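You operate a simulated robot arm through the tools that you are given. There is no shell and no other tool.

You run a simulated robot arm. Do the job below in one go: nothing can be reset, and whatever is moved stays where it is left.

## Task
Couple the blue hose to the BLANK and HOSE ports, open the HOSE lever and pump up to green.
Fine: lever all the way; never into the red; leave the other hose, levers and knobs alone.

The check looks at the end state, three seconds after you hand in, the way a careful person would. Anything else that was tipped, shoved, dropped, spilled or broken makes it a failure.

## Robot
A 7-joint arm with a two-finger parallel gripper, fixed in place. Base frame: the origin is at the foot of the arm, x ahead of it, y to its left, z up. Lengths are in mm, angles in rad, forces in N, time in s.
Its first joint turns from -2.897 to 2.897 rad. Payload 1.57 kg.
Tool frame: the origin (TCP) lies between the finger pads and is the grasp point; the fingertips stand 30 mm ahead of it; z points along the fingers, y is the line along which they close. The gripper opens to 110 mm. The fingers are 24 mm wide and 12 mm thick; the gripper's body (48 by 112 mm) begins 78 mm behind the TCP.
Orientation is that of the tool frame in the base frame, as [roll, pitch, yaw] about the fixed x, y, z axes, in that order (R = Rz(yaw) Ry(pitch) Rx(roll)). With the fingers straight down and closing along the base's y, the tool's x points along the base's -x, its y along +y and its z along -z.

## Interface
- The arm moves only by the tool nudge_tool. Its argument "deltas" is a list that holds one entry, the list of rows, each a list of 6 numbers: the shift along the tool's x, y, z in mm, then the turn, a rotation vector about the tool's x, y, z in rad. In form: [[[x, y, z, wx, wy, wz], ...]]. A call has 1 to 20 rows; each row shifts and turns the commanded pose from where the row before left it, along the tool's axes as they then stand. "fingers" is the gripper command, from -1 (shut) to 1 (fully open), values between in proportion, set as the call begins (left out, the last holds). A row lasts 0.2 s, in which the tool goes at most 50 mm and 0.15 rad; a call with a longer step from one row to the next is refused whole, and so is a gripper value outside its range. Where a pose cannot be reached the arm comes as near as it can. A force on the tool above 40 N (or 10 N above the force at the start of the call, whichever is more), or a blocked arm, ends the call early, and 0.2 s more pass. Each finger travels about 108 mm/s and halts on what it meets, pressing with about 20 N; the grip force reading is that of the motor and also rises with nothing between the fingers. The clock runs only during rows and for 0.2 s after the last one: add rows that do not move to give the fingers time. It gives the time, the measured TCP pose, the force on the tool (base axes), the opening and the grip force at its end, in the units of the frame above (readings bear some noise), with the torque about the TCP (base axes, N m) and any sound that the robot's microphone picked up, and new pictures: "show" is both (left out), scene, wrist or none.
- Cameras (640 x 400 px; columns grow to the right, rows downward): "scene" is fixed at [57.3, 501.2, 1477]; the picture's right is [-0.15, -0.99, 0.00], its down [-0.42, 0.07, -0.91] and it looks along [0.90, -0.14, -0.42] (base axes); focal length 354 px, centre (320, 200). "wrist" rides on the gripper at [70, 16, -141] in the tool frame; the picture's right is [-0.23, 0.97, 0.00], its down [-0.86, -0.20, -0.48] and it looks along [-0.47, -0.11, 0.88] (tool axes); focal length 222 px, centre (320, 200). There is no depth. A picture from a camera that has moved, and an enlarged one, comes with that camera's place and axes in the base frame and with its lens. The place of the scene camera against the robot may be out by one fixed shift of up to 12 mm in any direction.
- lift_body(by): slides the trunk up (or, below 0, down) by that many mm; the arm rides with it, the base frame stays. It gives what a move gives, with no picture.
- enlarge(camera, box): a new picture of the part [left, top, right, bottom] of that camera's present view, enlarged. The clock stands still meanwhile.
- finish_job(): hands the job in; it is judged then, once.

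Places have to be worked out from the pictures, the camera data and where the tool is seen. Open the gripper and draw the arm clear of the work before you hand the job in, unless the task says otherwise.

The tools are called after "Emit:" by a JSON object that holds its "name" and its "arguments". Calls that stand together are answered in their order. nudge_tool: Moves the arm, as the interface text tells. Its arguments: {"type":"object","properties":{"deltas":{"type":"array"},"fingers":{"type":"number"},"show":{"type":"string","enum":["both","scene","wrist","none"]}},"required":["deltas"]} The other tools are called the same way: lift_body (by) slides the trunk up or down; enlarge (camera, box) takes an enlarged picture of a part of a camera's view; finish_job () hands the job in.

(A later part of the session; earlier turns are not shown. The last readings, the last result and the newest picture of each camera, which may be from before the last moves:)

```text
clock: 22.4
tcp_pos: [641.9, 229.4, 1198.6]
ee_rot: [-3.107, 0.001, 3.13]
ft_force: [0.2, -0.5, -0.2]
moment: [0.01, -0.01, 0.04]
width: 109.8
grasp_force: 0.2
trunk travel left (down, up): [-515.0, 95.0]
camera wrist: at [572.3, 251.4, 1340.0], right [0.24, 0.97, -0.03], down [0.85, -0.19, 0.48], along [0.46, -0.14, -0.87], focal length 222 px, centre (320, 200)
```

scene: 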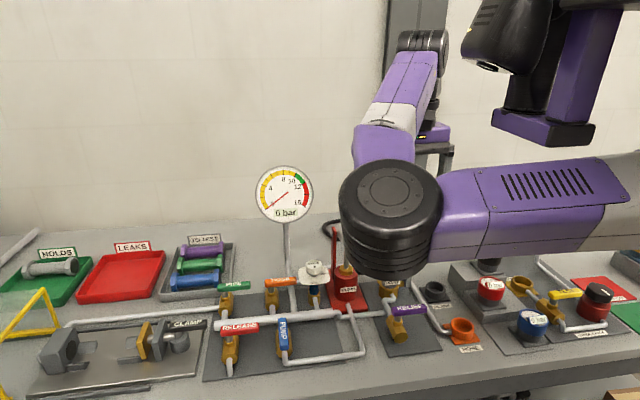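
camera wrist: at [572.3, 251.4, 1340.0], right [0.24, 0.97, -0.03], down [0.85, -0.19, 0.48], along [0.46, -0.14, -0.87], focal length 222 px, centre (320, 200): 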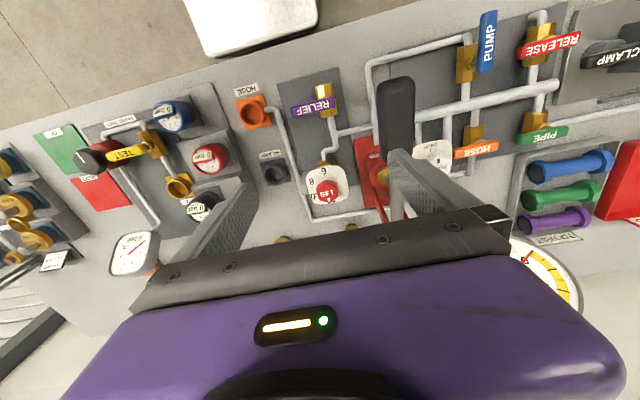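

The arm is now free and under the head. I move right over the ports at this height to look straight at the sockets.

Emit:
{"name": "nudge_tool", "arguments": {"deltas": [[[0, -25, 0, 0, 0, 0], [0, -25, 0, 0, 0, 0], [0, -25, 0, 0, 0, 0], [0, -25, 0, 0, 0, 0], [0, -25, 0, 0, 0, 0]]], "show": "both"}}

Emit:
{"name": "enlarge", "arguments": {"camera": "wrist", "box": [240, 60, 480, 230]}}

```text
clock: 23.6
tcp_pos: [640.1, 106.0, 1202.4]
ee_rot: [-3.108, 0.0, 3.131]
ft_force: [0.5, 0.0, -1.2]
moment: [-0.04, 0.02, 0.02]
width: 110.2
grasp_force: 0.0
trunk travel left (down, up): [-515.0, 95.0]
camera wrist: at [570.2, 127.0, 1344.0], right [0.24, 0.97, -0.03], down [0.85, -0.19, 0.48], along [0.46, -0.14, -0.87], focal length 222 px, centre (320, 200)
```

scene: 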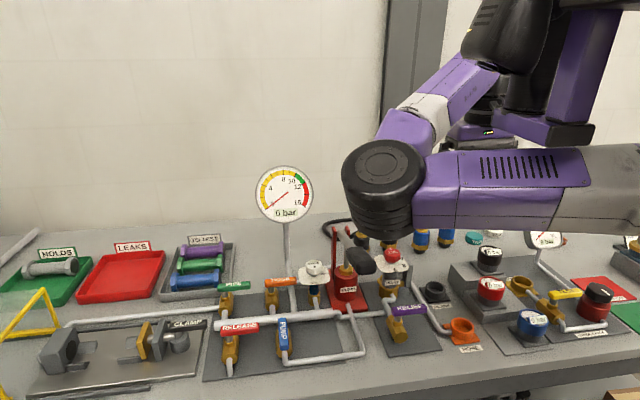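
wrist: 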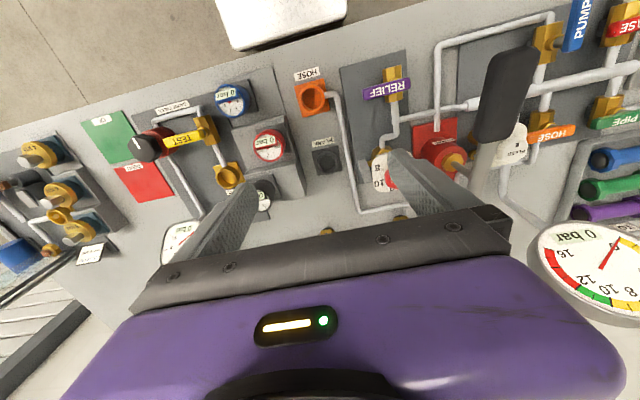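

```text
2.35 times, centred on (360, 145) of wrist
camera zoom: at [570.2, 127.0, 1344.0], right [0.24, 0.97, -0.03], down [0.85, -0.19, 0.48], along [0.46, -0.14, -0.87], focal length 523 px, centre (226, 329)
```

zoom: 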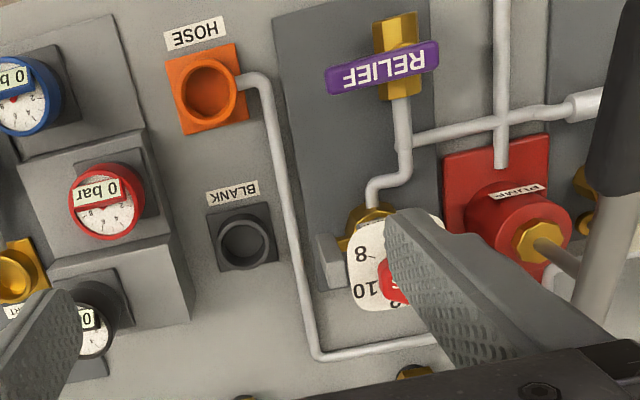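

The sockets come out near (599,90) for HOSE and (738,88) for BLANK, with rims at roughly z≈866. I go forward and a bit right at the same height to look down on the blue plugs.

Emit:
{"name": "nudge_tool", "arguments": {"deltas": [[[-28, -14, 0, 0, 0, 0], [-28, -14, 0, 0, 0, 0], [-28, -14, 0, 0, 0, 0], [-28, -14, 0, 0, 0, 0], [-28, -14, 0, 0, 0, 0]]], "show": "both"}}

Emit:
{"name": "enlarge", "arguments": {"camera": "wrist", "box": [220, 80, 460, 240]}}

```text
clock: 24.8
tcp_pos: [778.2, 33.8, 1204.5]
ee_rot: [-3.111, 0.0, 3.13]
ft_force: [-0.1, 0.2, -0.7]
moment: [-0.01, -0.04, -0.02]
width: 110.0
grasp_force: 0.0
trunk travel left (down, up): [-515.0, 95.0]
camera wrist: at [709.2, 55.0, 1346.0], right [0.24, 0.97, -0.03], down [0.85, -0.19, 0.48], along [0.46, -0.14, -0.87], focal length 222 px, centre (320, 200)
```

scene: 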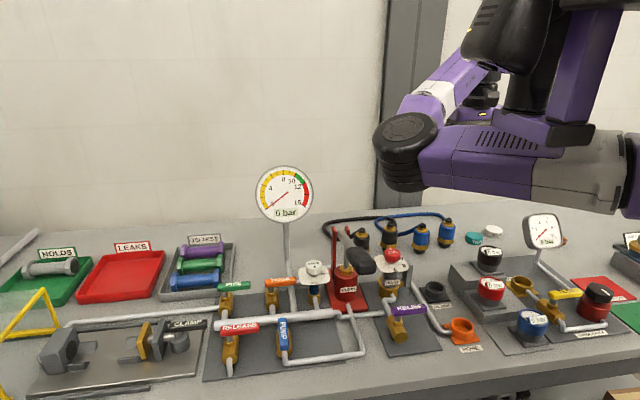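
wrist: 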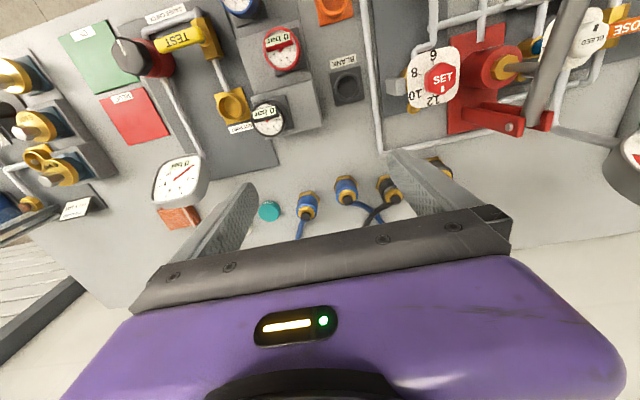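

```text
2.50 times, centred on (340, 160) of wrist
camera zoom: at [709.2, 55.0, 1346.0], right [0.24, 0.97, -0.03], down [0.85, -0.19, 0.48], along [0.46, -0.14, -0.87], focal length 555 px, centre (270, 300)
```

zoom: 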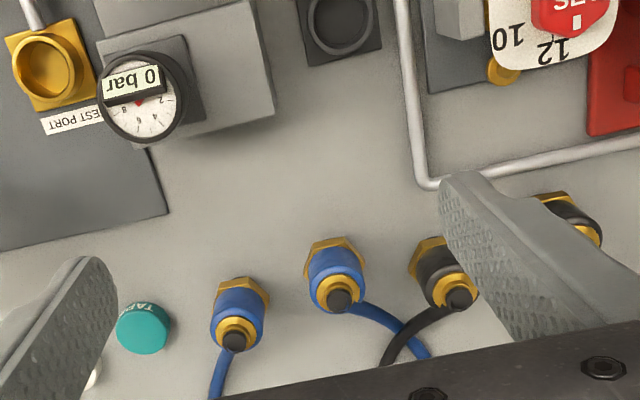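

I now see both blue plugs from above, with tips at roughly (941,-43) and (922,48) and z≈967. Each hose leaves toward the back, and the blue hose crosses the black one. I move further forward to see the crossing and the hose ends.

Emit:
{"name": "nudge_tool", "arguments": {"deltas": [[[-25, 12, 0, 0, 0, 0], [-25, 12, 0, 0, 0, 0], [-25, 12, 0, 0, 0, 0], [-15, 10, 0, 0, 0, 0]]], "show": "both"}}

Emit:
{"name": "enlarge", "arguments": {"camera": "wrist", "box": [220, 90, 440, 240]}}

Emit:
{"name": "enlarge", "arguments": {"camera": "scene", "box": [310, 200, 470, 290]}}

```text
clock: 25.8
tcp_pos: [870.3, 78.9, 1203.8]
ee_rot: [-3.109, 0.0, 3.128]
ft_force: [0.1, -0.9, 0.4]
moment: [0.02, -0.01, -0.01]
width: 110.1
grasp_force: 0.1
trunk travel left (down, up): [-515.0, 95.0]
camera wrist: at [800.9, 100.6, 1345.1], right [0.24, 0.97, -0.03], down [0.85, -0.19, 0.48], along [0.46, -0.14, -0.87], focal length 222 px, centre (320, 200)
```

scene: 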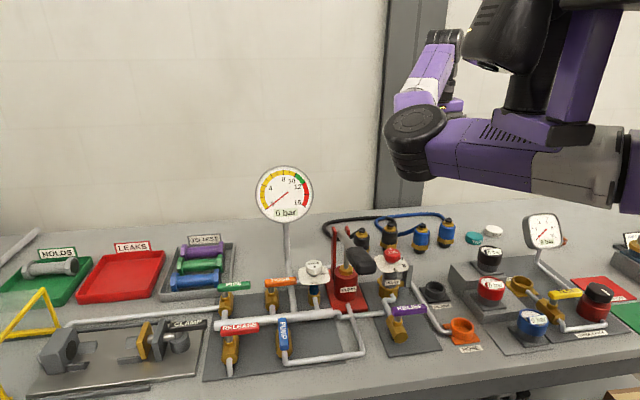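
wrist: 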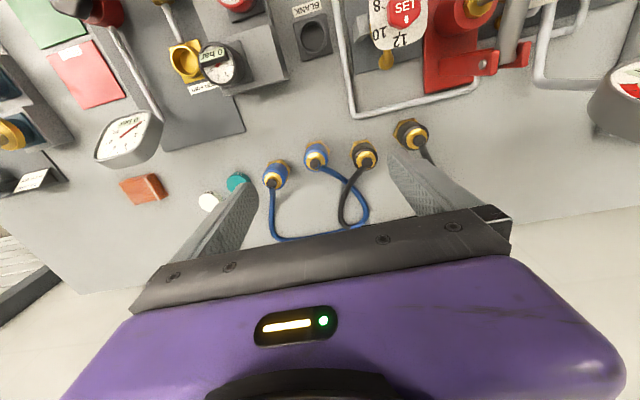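

```text
2.67 times, centred on (330, 165) of wrist
camera zoom: at [800.9, 100.6, 1345.1], right [0.24, 0.97, -0.03], down [0.85, -0.19, 0.48], along [0.46, -0.14, -0.87], focal length 592 px, centre (293, 293)
```

zoom: 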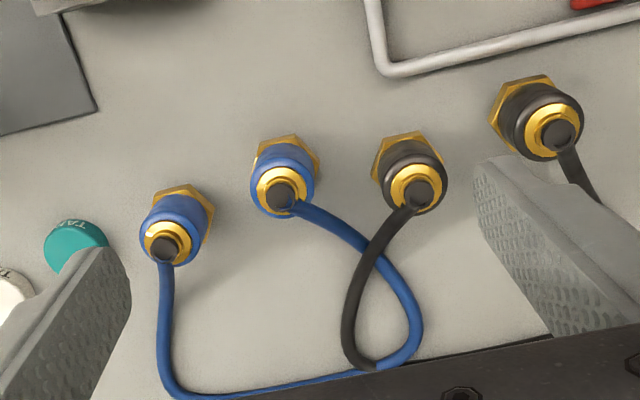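

```text
4.00 times, centred on (390, 245) of scene
camera zoom: at [57.3, 501.2, 1477.0], right [-0.15, -0.99, 0.0], down [-0.42, 0.07, -0.91], along [0.9, -0.14, -0.42], focal length 1418 px, centre (40, 20)
```

zoom: 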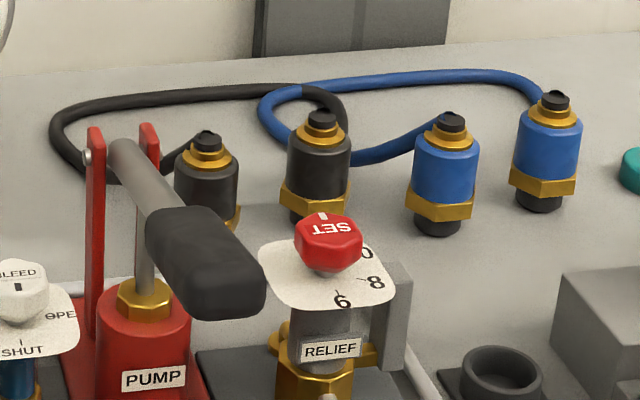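

The hoses leave the black caps at the plug tops and cross each other at two points. I zoom hard on both crossings to see which hose lies on top.

Emit:
{"name": "enlarge", "arguments": {"camera": "wrist", "box": [326, 166, 374, 196]}}

Emit:
{"name": "enlarge", "arguments": {"camera": "wrist", "box": [326, 206, 374, 236]}}

Emit:
{"name": "enlarge", "arguments": {"camera": "scene", "box": [365, 210, 429, 250]}}

```text
13.33 times, centred on (350, 181) of wrist
camera zoom: at [800.9, 100.6, 1345.1], right [0.24, 0.97, -0.03], down [0.85, -0.19, 0.48], along [0.46, -0.14, -0.87], focal length 2962 px, centre (-80, 453)
```

zoom: 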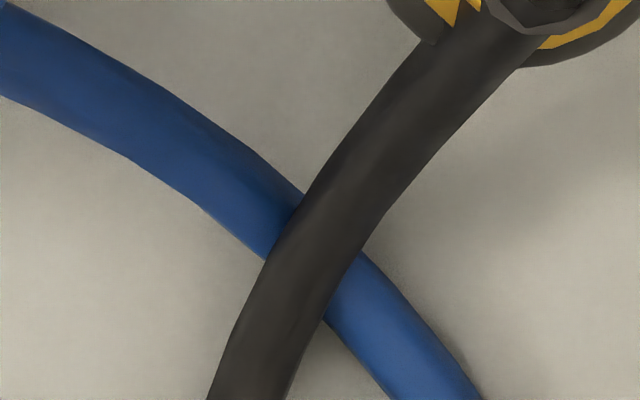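

```text
13.33 times, centred on (350, 221) of wrist
camera zoom: at [800.9, 100.6, 1345.1], right [0.24, 0.97, -0.03], down [0.85, -0.19, 0.48], along [0.46, -0.14, -0.87], focal length 2962 px, centre (-80, -80)
```

zoom: 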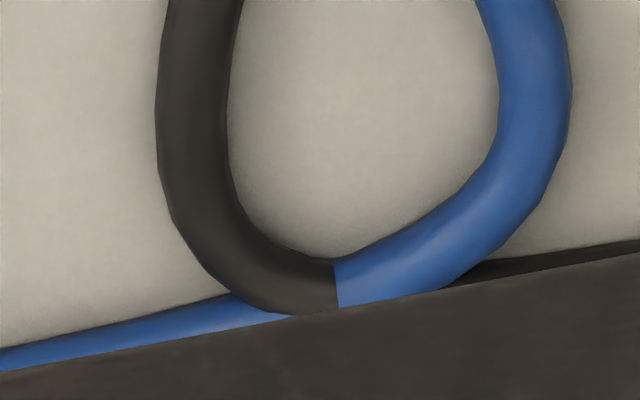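

```text
10.00 times, centred on (397, 230) of scene
camera zoom: at [57.3, 501.2, 1477.0], right [-0.15, -0.99, 0.0], down [-0.42, 0.07, -0.91], along [0.9, -0.14, -0.42], focal length 3545 px, centre (-450, -100)
```

zoom: 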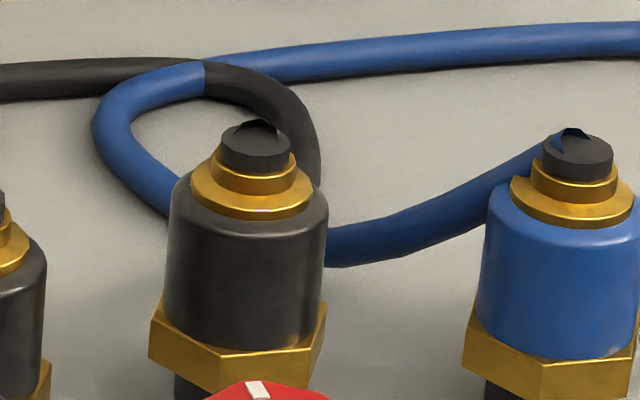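

Where the hoses cross they simply merge, so they don't seem to push on each other. The plug tips triangulate to about (950,-46) on the right and (930,49) on the left, with z≈951. I level the roll, narrow the fingers to about 75 mm and move above the right blue plug.

Emit:
{"name": "nudge_tool", "arguments": {"deltas": [[[0, 0, 0, -0.033, 0, 0.013], [-20, -31, 0, 0, 0, 0], [-20, -31, 0, 0, 0, 0], [-20, -31, 0, 0, 0, 0], [-20, -31, 0, 0, 0, 0], [0, 0, 40, 0, 0, 0], [0, 0, 40, 0, 0, 0]]], "fingers": 0.364, "show": "both"}}

Emit:
{"name": "enlarge", "arguments": {"camera": "wrist", "box": [240, 90, 400, 240]}}

```text
clock: 27.4
tcp_pos: [945.9, -45.4, 1122.7]
ee_rot: [3.141, -0.001, 3.117]
ft_force: [-0.3, 0.4, -0.2]
moment: [0.01, 0.02, 0.0]
width: 75.1
grasp_force: 0.0
trunk travel left (down, up): [-515.0, 95.0]
camera wrist: at [877.2, -28.8, 1265.0], right [0.25, 0.97, 0.0], down [0.85, -0.22, 0.48], along [0.46, -0.12, -0.88], focal length 222 px, centre (320, 200)
```

scene: 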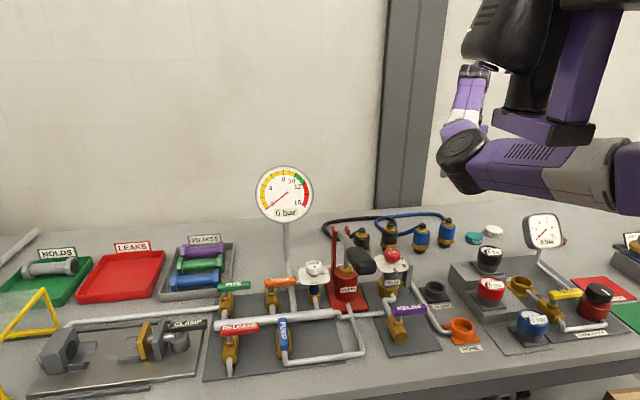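
wrist: 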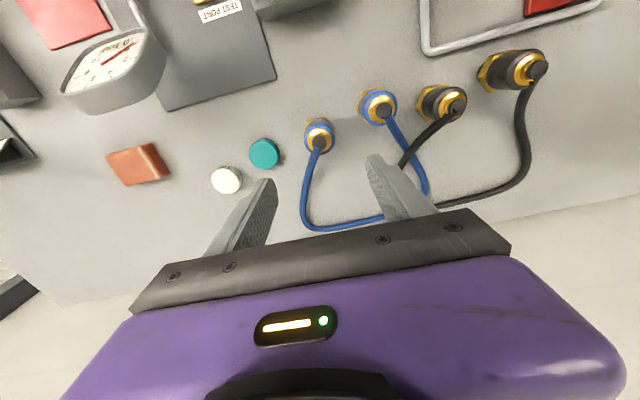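

```text
2.67 times, centred on (320, 165) of wrist
camera zoom: at [877.2, -28.8, 1265.0], right [0.25, 0.97, 0.0], down [0.85, -0.22, 0.48], along [0.46, -0.12, -0.88], focal length 592 px, centre (320, 293)
```

zoom: 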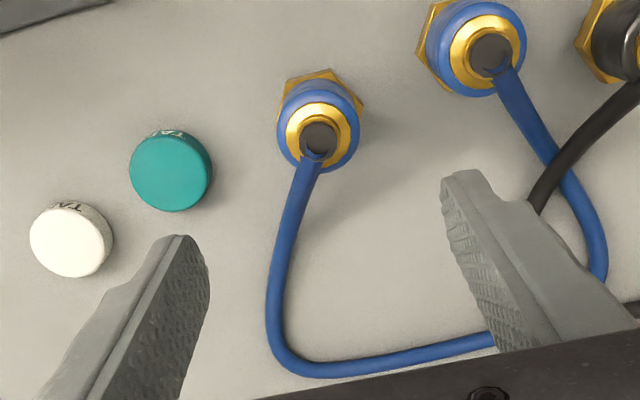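

The tip lies on the tool axis (u=320), so the hand is centred over the right blue plug. I descend toward z≈1000 and check the height.

Emit:
{"name": "nudge_tool", "arguments": {"deltas": [[[0, 0, 40, 0, 0, 0], [0, 0, 40, 0, 0, 0], [0, 0, 40, 0, 0, 0]]], "show": "both"}}

Emit:
{"name": "enlarge", "arguments": {"camera": "wrist", "box": [240, 90, 400, 240]}}

Emit:
{"name": "enlarge", "arguments": {"camera": "scene", "box": [380, 180, 500, 260]}}

```text
clock: 28.2
tcp_pos: [946.2, -46.8, 1004.1]
ee_rot: [-3.142, 0.002, 3.12]
ft_force: [0.2, 0.4, 0.7]
moment: [-0.02, -0.02, -0.03]
width: 75.1
grasp_force: 0.0
trunk travel left (down, up): [-515.0, 95.0]
camera wrist: at [877.2, -29.0, 1144.9], right [0.25, 0.97, 0.0], down [0.85, -0.22, 0.48], along [0.46, -0.12, -0.88], focal length 222 px, centre (320, 200)
```

scene: 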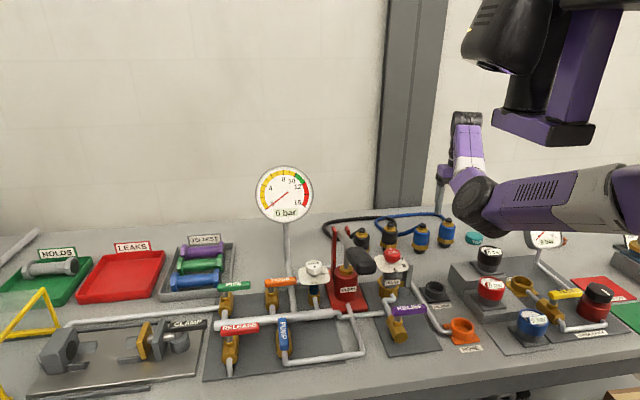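
wrist: 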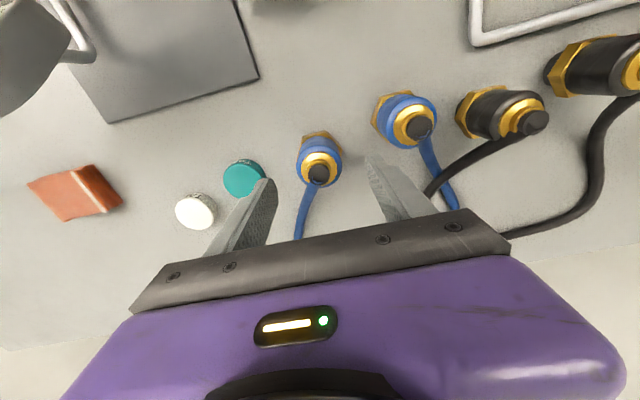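

```text
2.67 times, centred on (320, 165) of wrist
camera zoom: at [877.2, -29.0, 1144.9], right [0.25, 0.97, 0.0], down [0.85, -0.22, 0.48], along [0.46, -0.12, -0.88], focal length 592 px, centre (320, 293)
```

zoom: 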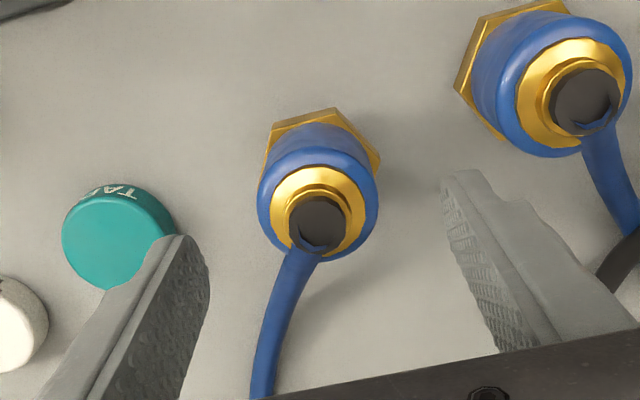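

```text
5.00 times, centred on (440, 220) of scene
camera zoom: at [57.3, 501.2, 1477.0], right [-0.15, -0.99, 0.0], down [-0.42, 0.07, -0.91], along [0.9, -0.14, -0.42], focal length 1773 px, centre (-280, 100)
```

zoom: 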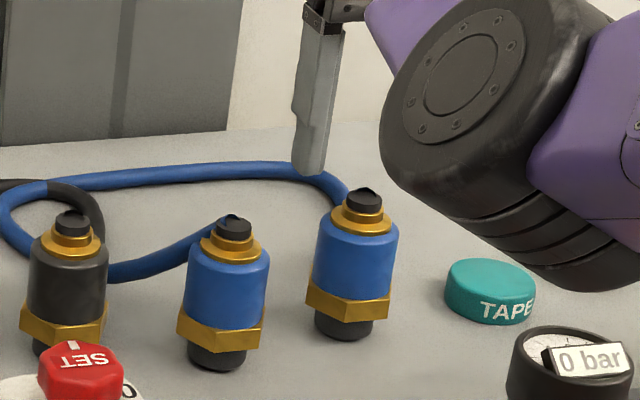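

The tip is at about z≈951 and roughly 5 mm further in x. That puts the blue sleeve at about z 881–924, so I aim for TCP z≈914 with the fingertips just above the hex, fingers still open.

Emit:
{"name": "nudge_tool", "arguments": {"deltas": [[[-5, 0, 20, 0, 0, 0], [0, 0, 25, 0, 0, 0], [0, 0, 25, 0, 0, 0], [0, 0, 20, 0, 0, 0]]], "show": "both"}}

Emit:
{"name": "enlarge", "arguments": {"camera": "scene", "box": [380, 180, 500, 260]}}

Emit:
{"name": "enlarge", "arguments": {"camera": "wrist", "box": [240, 120, 400, 240]}}

```text
clock: 29.2
tcp_pos: [950.5, -46.9, 912.7]
ee_rot: [3.141, 0.001, 3.118]
ft_force: [0.0, 0.1, -0.2]
moment: [0.02, -0.02, 0.0]
width: 75.2
grasp_force: 0.0
trunk travel left (down, up): [-515.0, 95.0]
camera wrist: at [881.4, -29.6, 1054.4], right [0.25, 0.97, 0.0], down [0.85, -0.22, 0.48], along [0.46, -0.12, -0.88], focal length 222 px, centre (320, 200)
```

scene: 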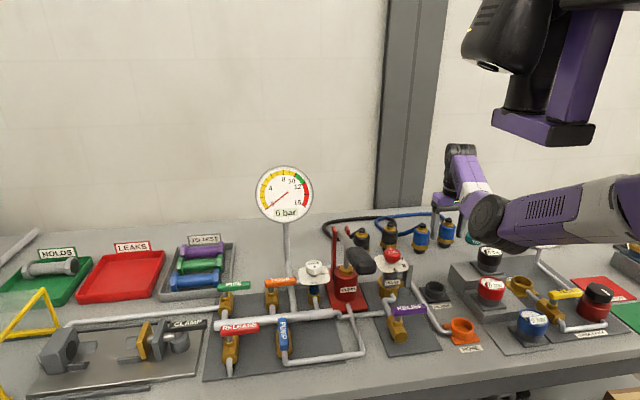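
wrist: 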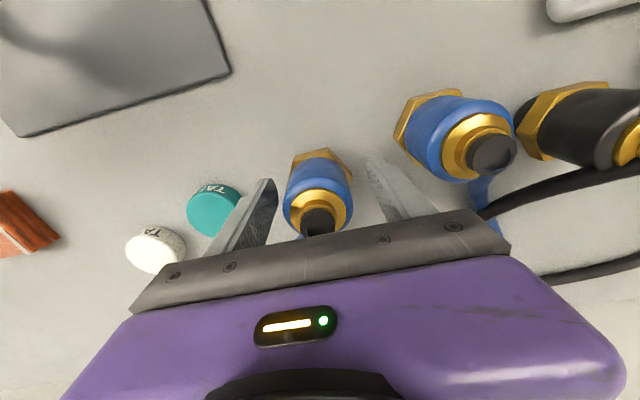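

```text
5.00 times, centred on (440, 220) of scene
camera zoom: at [57.3, 501.2, 1477.0], right [-0.15, -0.99, 0.0], down [-0.42, 0.07, -0.91], along [0.9, -0.14, -0.42], focal length 1773 px, centre (-280, 100)
```

zoom: 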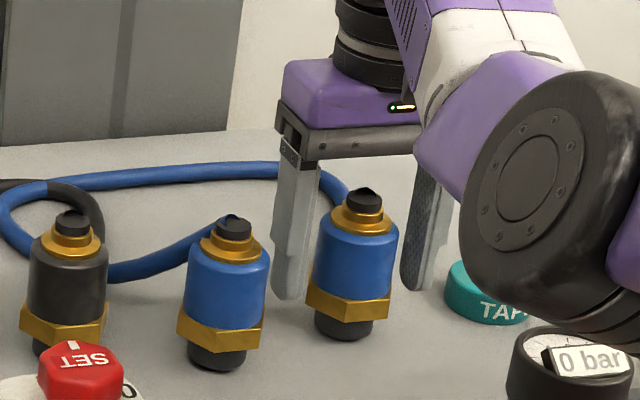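

```text
3.33 times, centred on (320, 180) of wrist
camera zoom: at [881.4, -29.6, 1054.4], right [0.25, 0.97, 0.0], down [0.85, -0.22, 0.48], along [0.46, -0.12, -0.88], focal length 740 px, centre (320, 267)
```

zoom: 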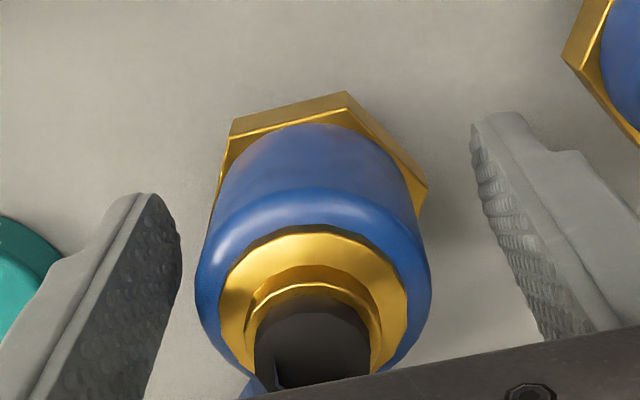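

The fingers straddle the blue sleeve with the plug centred. I close the gripper and hold still for a moment.

Emit:
{"name": "nudge_tool", "arguments": {"deltas": [[[0, 0, 0, 0, 0, 0], [0, 0, 0, 0, 0, 0], [0, 0, 0, 0, 0, 0]]], "fingers": -1, "show": "both"}}

Emit:
{"name": "enlarge", "arguments": {"camera": "scene", "box": [380, 180, 500, 260]}}

```text
clock: 30.0
tcp_pos: [951.0, -46.5, 912.9]
ee_rot: [3.141, -0.002, 3.117]
ft_force: [0.9, 0.5, 0.2]
moment: [-0.04, -0.02, 0.0]
width: 47.3
grasp_force: 20.2
trunk travel left (down, up): [-515.0, 95.0]
camera wrist: at [881.5, -29.6, 1054.7], right [0.25, 0.97, 0.0], down [0.85, -0.22, 0.48], along [0.46, -0.12, -0.88], focal length 222 px, centre (320, 200)
```

scene: 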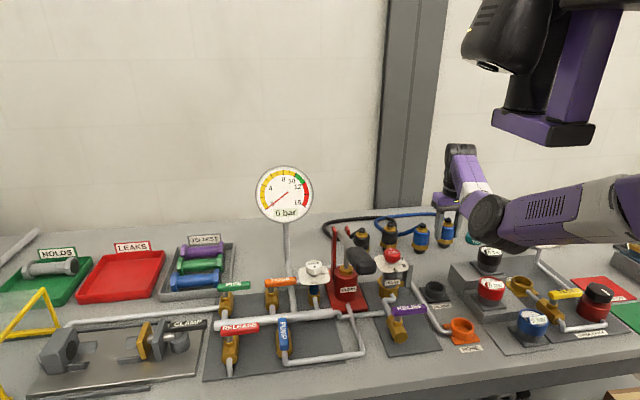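
wrist: 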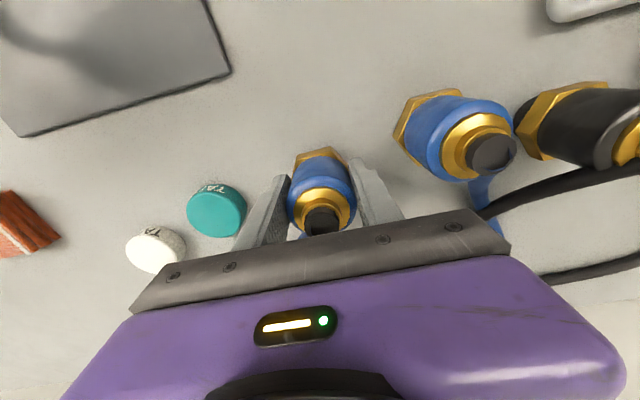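

```text
5.00 times, centred on (440, 220) of scene
camera zoom: at [57.3, 501.2, 1477.0], right [-0.15, -0.99, 0.0], down [-0.42, 0.07, -0.91], along [0.9, -0.14, -0.42], focal length 1773 px, centre (-280, 100)
```

zoom: 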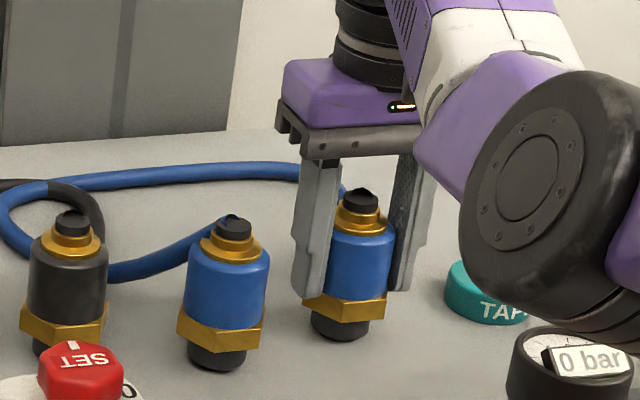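

The plug is gripped, with a width of 47.3 mm. I lift it straight up 140 mm and check the hose and the neighbouring plugs.

Emit:
{"name": "nudge_tool", "arguments": {"deltas": [[[0, 0, -20, 0, 0, 0], [0, 0, -30, 0, 0, 0], [0, 0, -30, 0, 0, 0], [0, 0, -30, 0, 0, 0], [0, 0, -30, 0, 0, 0]]], "show": "both"}}

Emit:
{"name": "enlarge", "arguments": {"camera": "scene", "box": [340, 160, 500, 260]}}

```text
clock: 31.2
tcp_pos: [951.3, -46.6, 1053.0]
ee_rot: [-3.141, -0.002, 3.117]
ft_force: [0.7, 0.6, -1.6]
moment: [-0.01, 0.01, 0.0]
width: 47.2
grasp_force: 20.1
trunk travel left (down, up): [-515.0, 95.0]
camera wrist: at [882.5, -29.7, 1195.0], right [0.25, 0.97, 0.0], down [0.85, -0.22, 0.48], along [0.46, -0.12, -0.88], focal length 222 px, centre (320, 200)
```

scene: 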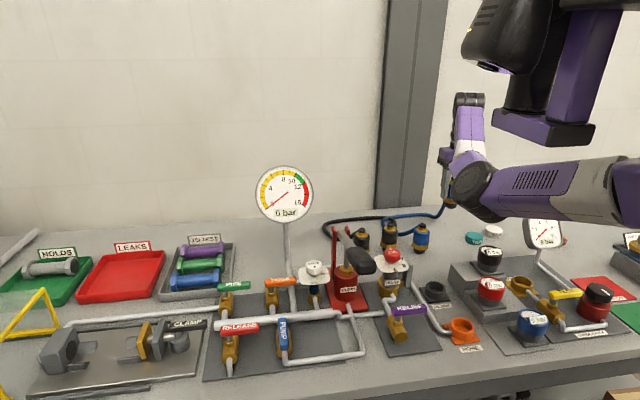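
wrist: 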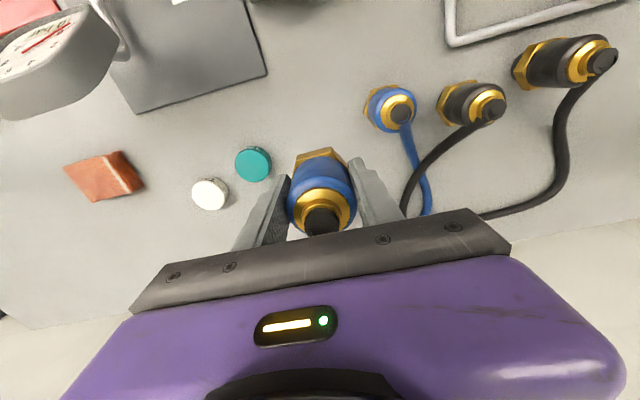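

```text
4.00 times, centred on (420, 210) of scene
camera zoom: at [57.3, 501.2, 1477.0], right [-0.15, -0.99, 0.0], down [-0.42, 0.07, -0.91], along [0.9, -0.14, -0.42], focal length 1418 px, centre (-80, 160)
```

zoom: 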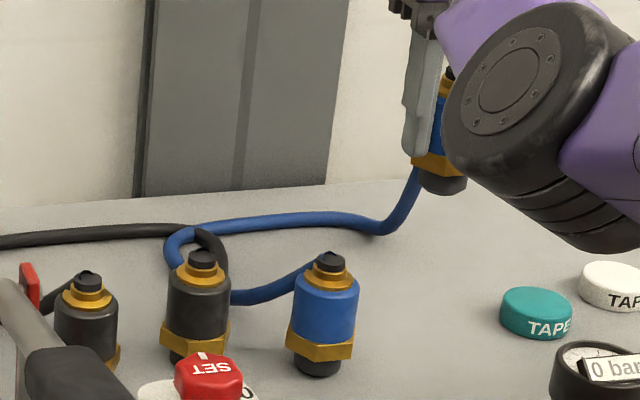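

The plug lifted cleanly with the hose following, and the other plugs did not move. I'll take this right-hand plug to HOSE so its strand stays clear of the left plug. I carry it high over the gauge blocks, halfway first.

Emit:
{"name": "nudge_tool", "arguments": {"deltas": [[[20, 0, -20, 0, 0, 0], [28, 8, -17, 0, 0, 0], [28, 10, 0, 0, 0, 0], [28, 10, 0, 0, 0, 0], [28, 10, 0, 0, 0, 0], [28, 10, 0, 0, 0, 0], [28, 10, 0, 0, 0, 0]]], "show": "both"}}

Emit:
{"name": "enlarge", "arguments": {"camera": "scene", "box": [340, 160, 500, 260]}}

```text
clock: 32.8
tcp_pos: [763.9, 16.0, 1090.2]
ee_rot: [-3.141, 0.0, 3.117]
ft_force: [-0.2, 0.0, -2.4]
moment: [0.01, 0.02, 0.0]
width: 47.1
grasp_force: 20.1
trunk travel left (down, up): [-515.0, 95.0]
camera wrist: at [695.5, 32.9, 1232.1], right [0.25, 0.97, 0.0], down [0.85, -0.22, 0.48], along [0.46, -0.12, -0.88], focal length 222 px, centre (320, 200)
```

scene: 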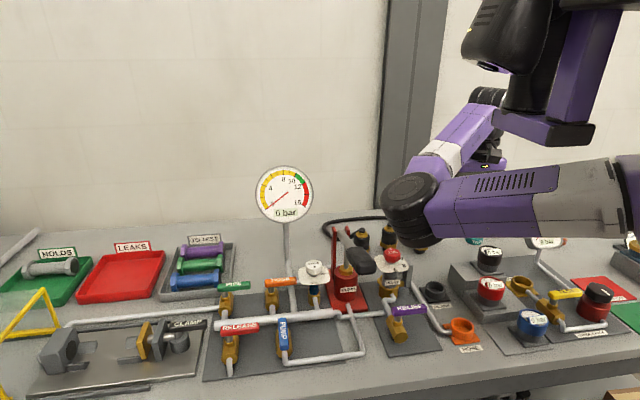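
wrist: 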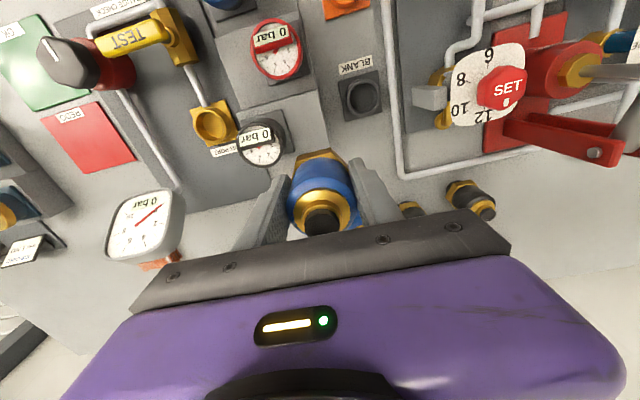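

```text
4.00 times, centred on (420, 210) of scene
camera zoom: at [57.3, 501.2, 1477.0], right [-0.15, -0.99, 0.0], down [-0.42, 0.07, -0.91], along [0.9, -0.14, -0.42], focal length 1418 px, centre (-80, 160)
```

zoom: 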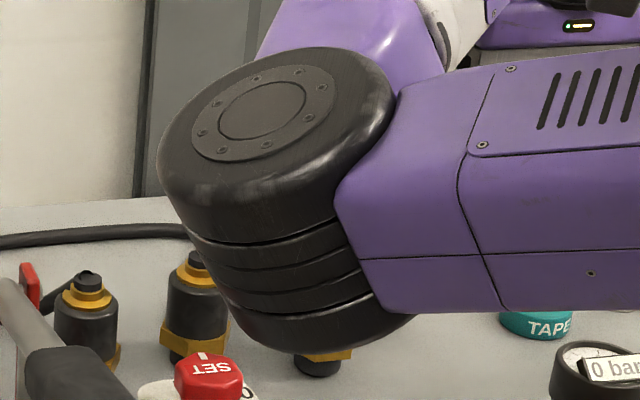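

The force reads only about 2.4 N, which is the plug's weight plus hose. I continue to above HOSE.

Emit:
{"name": "nudge_tool", "arguments": {"deltas": [[[27.8, 11.8, 0, 0, 0, 0], [27.8, 11.8, 0, 0, 0, 0], [27.8, 11.8, 0, 0, 0, 0], [27.8, 11.8, 0, 0, 0, 0], [27.8, 11.8, 0, 0, 0, 0], [27.8, 11.8, 0, 0, 0, 0]]], "show": "both"}}

Emit:
{"name": "enlarge", "arguments": {"camera": "wrist", "box": [240, 80, 400, 240]}}

Emit:
{"name": "enlarge", "arguments": {"camera": "scene", "box": [340, 160, 500, 260]}}

```text
clock: 34.2
tcp_pos: [599.4, 90.3, 1089.4]
ee_rot: [3.141, 0.002, 3.118]
ft_force: [0.2, 0.0, -1.0]
moment: [0.02, -0.01, -0.01]
width: 47.4
grasp_force: 19.3
trunk travel left (down, up): [-515.0, 95.0]
camera wrist: at [530.0, 107.4, 1231.4], right [0.25, 0.97, 0.0], down [0.85, -0.22, 0.48], along [0.46, -0.12, -0.88], focal length 222 px, centre (320, 200)
```

scene: 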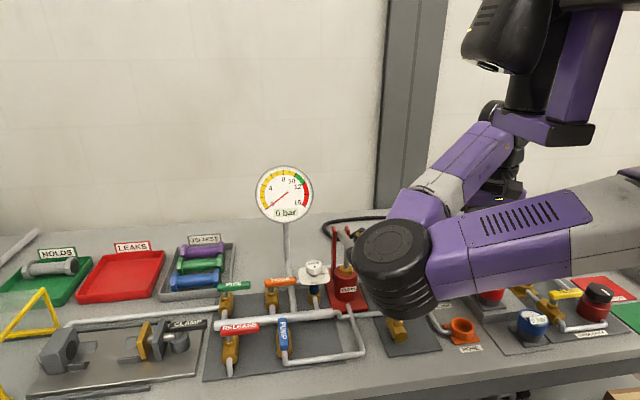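
wrist: 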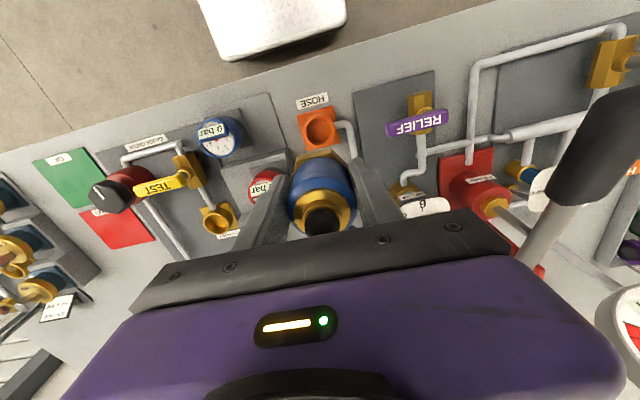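

```text
2.50 times, centred on (320, 160) of wrist
camera zoom: at [530.0, 107.4, 1231.4], right [0.25, 0.97, 0.0], down [0.85, -0.22, 0.48], along [0.46, -0.12, -0.88], focal length 555 px, centre (320, 300)
```

zoom: 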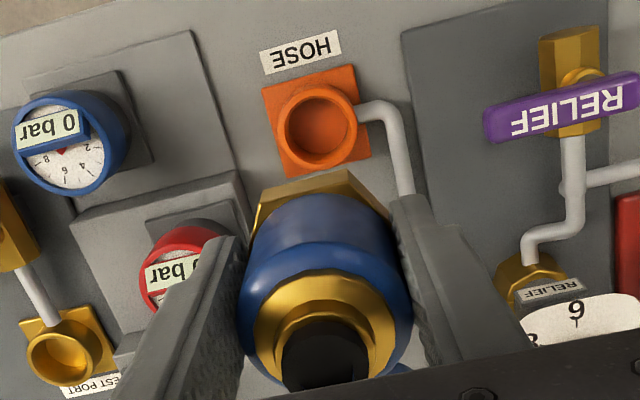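

```text
4.00 times, centred on (420, 210) of scene
camera zoom: at [57.3, 501.2, 1477.0], right [-0.15, -0.99, 0.0], down [-0.42, 0.07, -0.91], along [0.9, -0.14, -0.42], focal length 1418 px, centre (-80, 160)
```

zoom: 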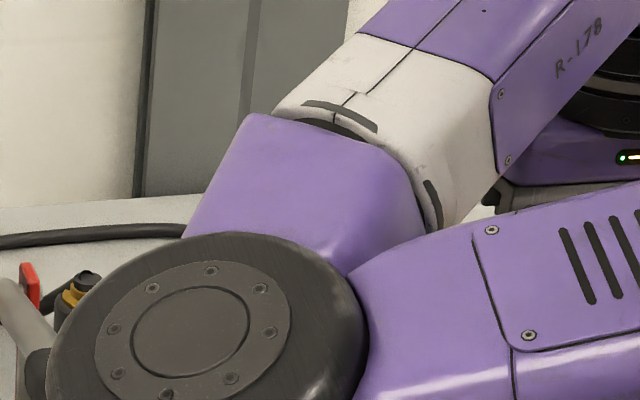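

The HOSE rim triangulates to (599.0, 89.5, 869), and I'm directly above it within about 1 mm. I lower until the plug's nose is just above the rim and then check from both cameras.

Emit:
{"name": "nudge_tool", "arguments": {"deltas": [[[0, 0, 30, 0, 0, 0], [0, 0, 35, 0, 0, 0], [0, 0, 35, 0, 0, 0], [0, 0, 35, 0, 0, 0]]], "show": "both"}}

Emit:
{"name": "enlarge", "arguments": {"camera": "wrist", "box": [260, 90, 380, 240]}}

Emit:
{"name": "enlarge", "arguments": {"camera": "scene", "box": [400, 260, 520, 360]}}

```text
clock: 35.2
tcp_pos: [599.5, 91.1, 954.8]
ee_rot: [3.141, 0.0, 3.117]
ft_force: [1.2, -0.1, -0.5]
moment: [0.0, 0.01, 0.01]
width: 47.1
grasp_force: 20.1
trunk travel left (down, up): [-515.0, 95.0]
camera wrist: at [530.7, 107.8, 1097.0], right [0.25, 0.97, 0.0], down [0.85, -0.22, 0.48], along [0.46, -0.12, -0.88], focal length 222 px, centre (320, 200)
```

scene: 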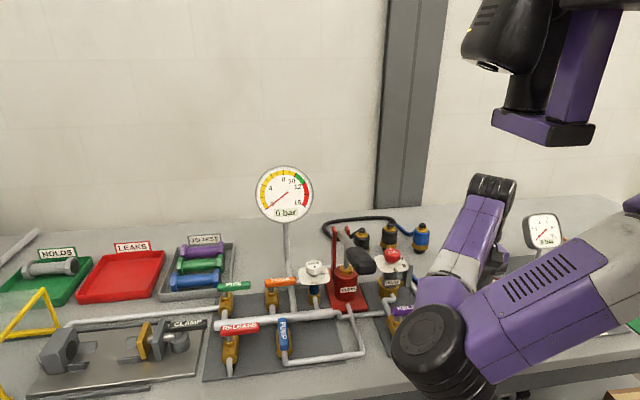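
wrist: 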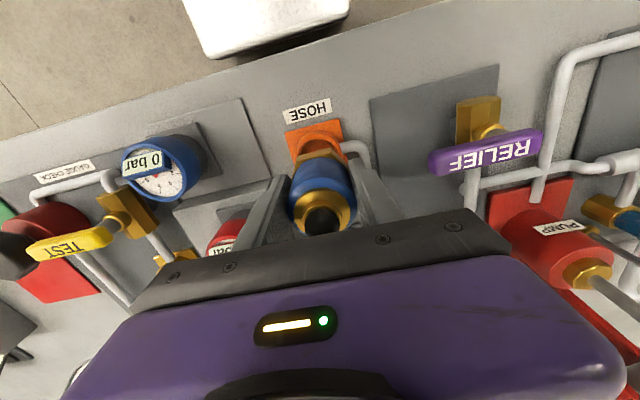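

```text
2.67 times, centred on (320, 165) of wrist
camera zoom: at [530.7, 107.8, 1097.0], right [0.25, 0.97, 0.0], down [0.85, -0.22, 0.48], along [0.46, -0.12, -0.88], focal length 592 px, centre (320, 293)
```

zoom: 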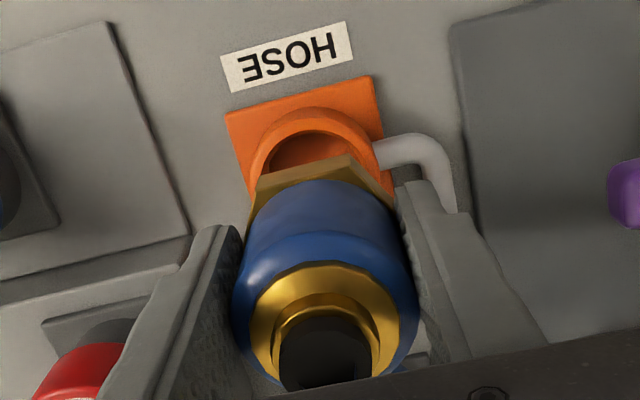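

```text
4.00 times, centred on (460, 310) of scene
camera zoom: at [57.3, 501.2, 1477.0], right [-0.15, -0.99, 0.0], down [-0.42, 0.07, -0.91], along [0.9, -0.14, -0.42], focal length 1418 px, centre (-240, -240)
```

zoom: 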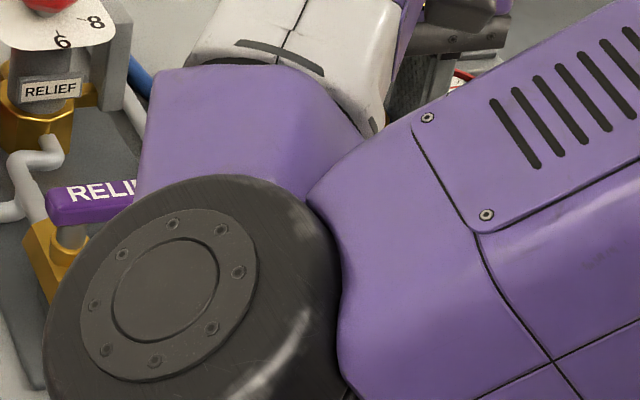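

The scene view is blocked by my own arm, but the wrist view shows the port about 2 mm toward -y from the plug. I shift -2 mm in y and lower gently in small steps, watching the force.

Emit:
{"name": "nudge_tool", "arguments": {"deltas": [[[0, -2, 8, 0, 0, 0], [0, 0, 8, 0, 0, 0], [0, 0, 6, 0, 0, 0]]], "show": "wrist"}}

Emit:
{"name": "enlarge", "arguments": {"camera": "wrist", "box": [260, 90, 380, 240]}}

```text
clock: 36.0
tcp_pos: [599.0, 88.6, 934.3]
ee_rot: [-3.141, 0.0, 3.115]
ft_force: [-10.1, -0.6, 14.4]
moment: [-0.25, 0.26, -0.03]
width: 47.7
grasp_force: 20.1
trunk travel left (down, up): [-515.0, 95.0]
camera wrist: at [529.9, 106.1, 1076.1], right [0.25, 0.97, 0.0], down [0.85, -0.22, 0.48], along [0.46, -0.12, -0.88], focal length 222 px, centre (320, 200)
```

wrist: 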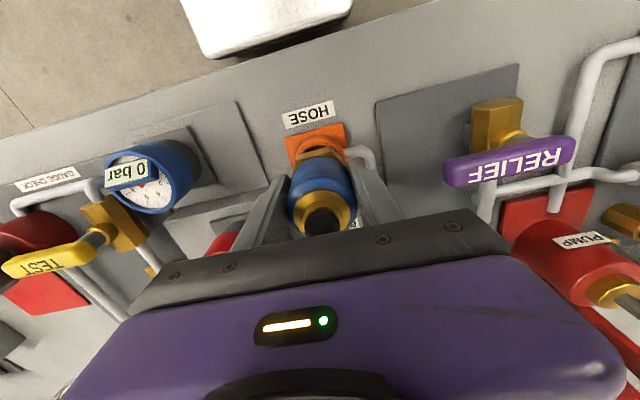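

```text
2.67 times, centred on (320, 165) of wrist
camera zoom: at [529.9, 106.1, 1076.1], right [0.25, 0.97, 0.0], down [0.85, -0.22, 0.48], along [0.46, -0.12, -0.88], focal length 592 px, centre (320, 293)
```

zoom: 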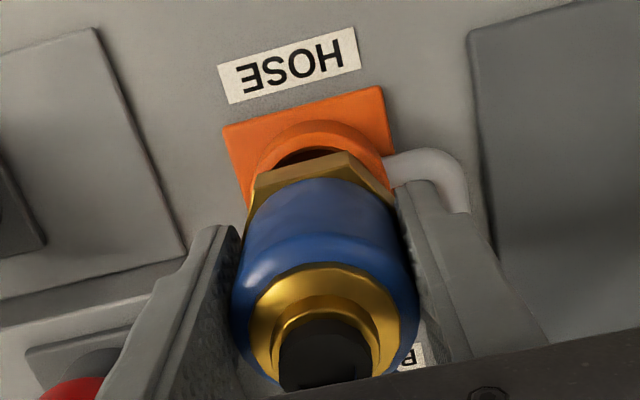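

Contact came at z≈934 with the force pushing toward -x, and the dark opening shows on the -x side. So the plug is too far in +x. I back up a little, shift about 4 mm toward -x and try again.

Emit:
{"name": "nudge_tool", "arguments": {"deltas": [[[0, 0, -5, 0, 0, 0], [4, 0, 0, 0, 0, 0], [0, 0, 5, 0, 0, 0], [0, 0, 4, 0, 0, 0]]], "show": "none"}}

Emit:
{"name": "enlarge", "arguments": {"camera": "wrist", "box": [260, 90, 380, 240]}}

```text
clock: 37.0
tcp_pos: [597.0, 88.0, 929.7]
ee_rot: [-3.141, 0.0, 3.118]
ft_force: [-0.6, 0.1, -1.1]
moment: [0.02, -0.02, 0.01]
width: 47.3
grasp_force: 20.2
trunk travel left (down, up): [-515.0, 95.0]
```

```text
2.67 times, centred on (320, 165) of wrist
camera zoom: at [526.9, 106.3, 1071.2], right [0.25, 0.97, 0.0], down [0.85, -0.22, 0.48], along [0.46, -0.12, -0.88], focal length 592 px, centre (320, 293)
```

zoom: 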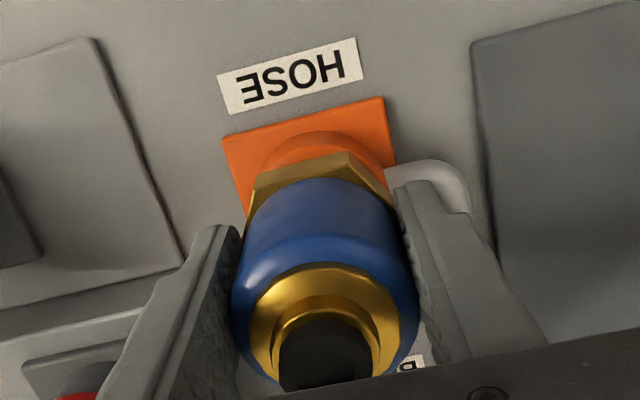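

No contact now at z≈930, so the nose is entering the socket. I keep lowering in small steps.

Emit:
{"name": "nudge_tool", "arguments": {"deltas": [[[0, 0, 4, 0, 0, 0], [0, 0, 4, 0, 0, 0], [0, 0, 3, 0, 0, 0]]], "show": "none"}}

Emit:
{"name": "enlarge", "arguments": {"camera": "wrist", "box": [260, 90, 380, 240]}}

```text
clock: 37.8
tcp_pos: [595.7, 89.3, 919.1]
ee_rot: [-3.141, 0.001, 3.117]
ft_force: [1.6, 0.0, -0.3]
moment: [-0.02, -0.03, -0.03]
width: 47.1
grasp_force: 20.0
trunk travel left (down, up): [-515.0, 95.0]
```

```text
2.67 times, centred on (320, 165) of wrist
camera zoom: at [526.7, 106.5, 1060.3], right [0.25, 0.97, 0.0], down [0.85, -0.22, 0.48], along [0.46, -0.12, -0.88], focal length 592 px, centre (320, 293)
```

zoom: 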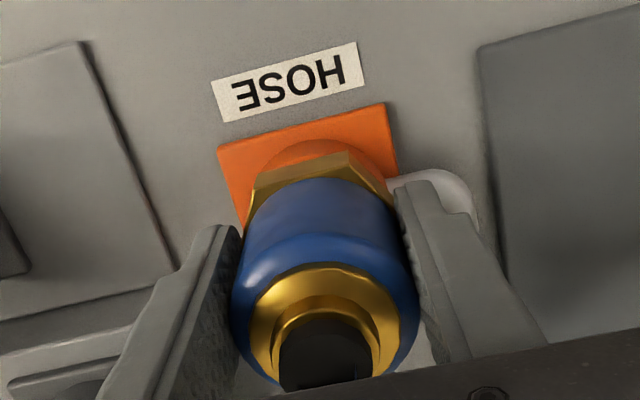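

It is still sliding in freely at z≈919. I continue down until there is resistance or a click.

Emit:
{"name": "nudge_tool", "arguments": {"deltas": [[[0, 0, 3, 0, 0, 0], [0, 0, 3, 0, 0, 0], [0, 0, 3, 0, 0, 0]]], "show": "none"}}

Emit:
{"name": "enlarge", "arguments": {"camera": "wrist", "box": [260, 90, 380, 240]}}

```text
clock: 38.6
tcp_pos: [595.6, 87.5, 909.5]
ee_rot: [-3.142, 0.002, 3.118]
ft_force: [-0.9, 3.0, 23.1]
moment: [-0.27, -0.07, -0.03]
width: 47.1
grasp_force: 20.0
trunk travel left (down, up): [-515.0, 95.0]
```

```text
2.67 times, centred on (320, 165) of wrist
camera zoom: at [526.4, 106.0, 1051.7], right [0.25, 0.97, 0.0], down [0.85, -0.22, 0.48], along [0.47, -0.12, -0.88], focal length 592 px, centre (320, 293)
```

zoom: 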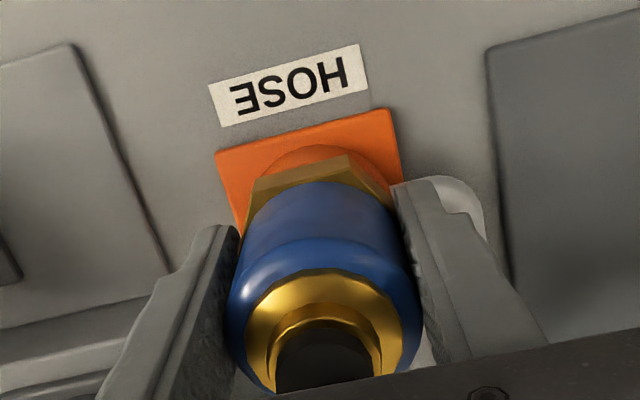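

Resistance is now 23 N and the plug may be slipping slightly in the grip. I press a little further to see whether it clicks home.

Emit:
{"name": "nudge_tool", "arguments": {"deltas": [[[0, 0, 2, 0, 0, 0], [0, 0, 2, 0, 0, 0]]], "show": "both"}}

Emit:
{"name": "enlarge", "arguments": {"camera": "wrist", "box": [260, 90, 380, 240]}}

Emit:
{"name": "enlarge", "arguments": {"camera": "scene", "box": [380, 240, 540, 360]}}

```text
clock: 39.2
tcp_pos: [595.8, 88.7, 907.2]
ee_rot: [3.141, 0.001, 3.116]
ft_force: [4.4, 1.0, 31.4]
moment: [0.09, 0.15, -0.11]
width: 47.6
grasp_force: 19.4
trunk travel left (down, up): [-515.0, 95.0]
camera wrist: at [526.2, 106.1, 1048.3], right [0.25, 0.97, 0.0], down [0.85, -0.22, 0.48], along [0.47, -0.12, -0.88], focal length 222 px, centre (320, 200)
```

scene: 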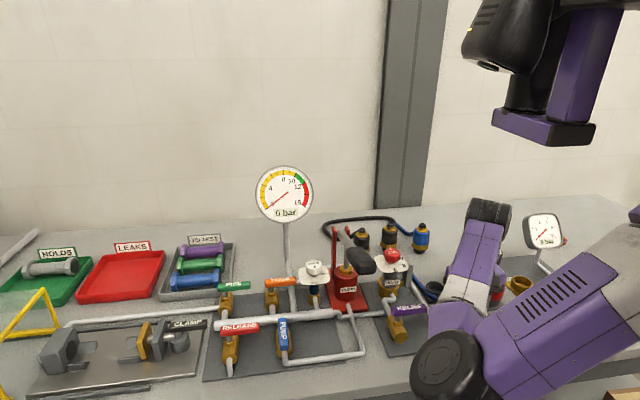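
wrist: 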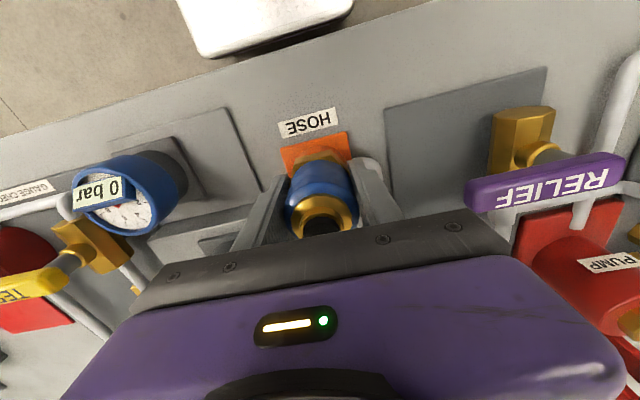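

```text
2.67 times, centred on (320, 165) of wrist
camera zoom: at [526.2, 106.1, 1048.3], right [0.25, 0.97, 0.0], down [0.85, -0.22, 0.48], along [0.47, -0.12, -0.88], focal length 592 px, centre (320, 293)
```

zoom: 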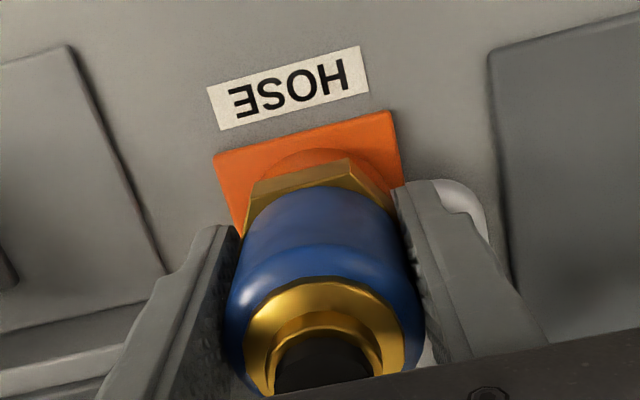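

```text
3.33 times, centred on (460, 300) of scene
camera zoom: at [57.3, 501.2, 1477.0], right [-0.15, -0.99, 0.0], down [-0.42, 0.07, -0.91], along [0.9, -0.14, -0.42], focal length 1182 px, centre (-147, -133)
```

zoom: 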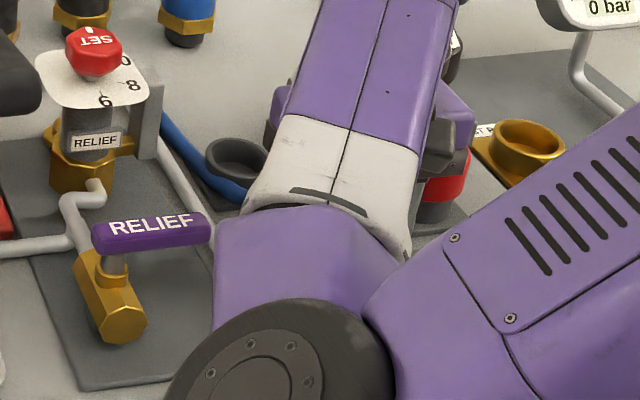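

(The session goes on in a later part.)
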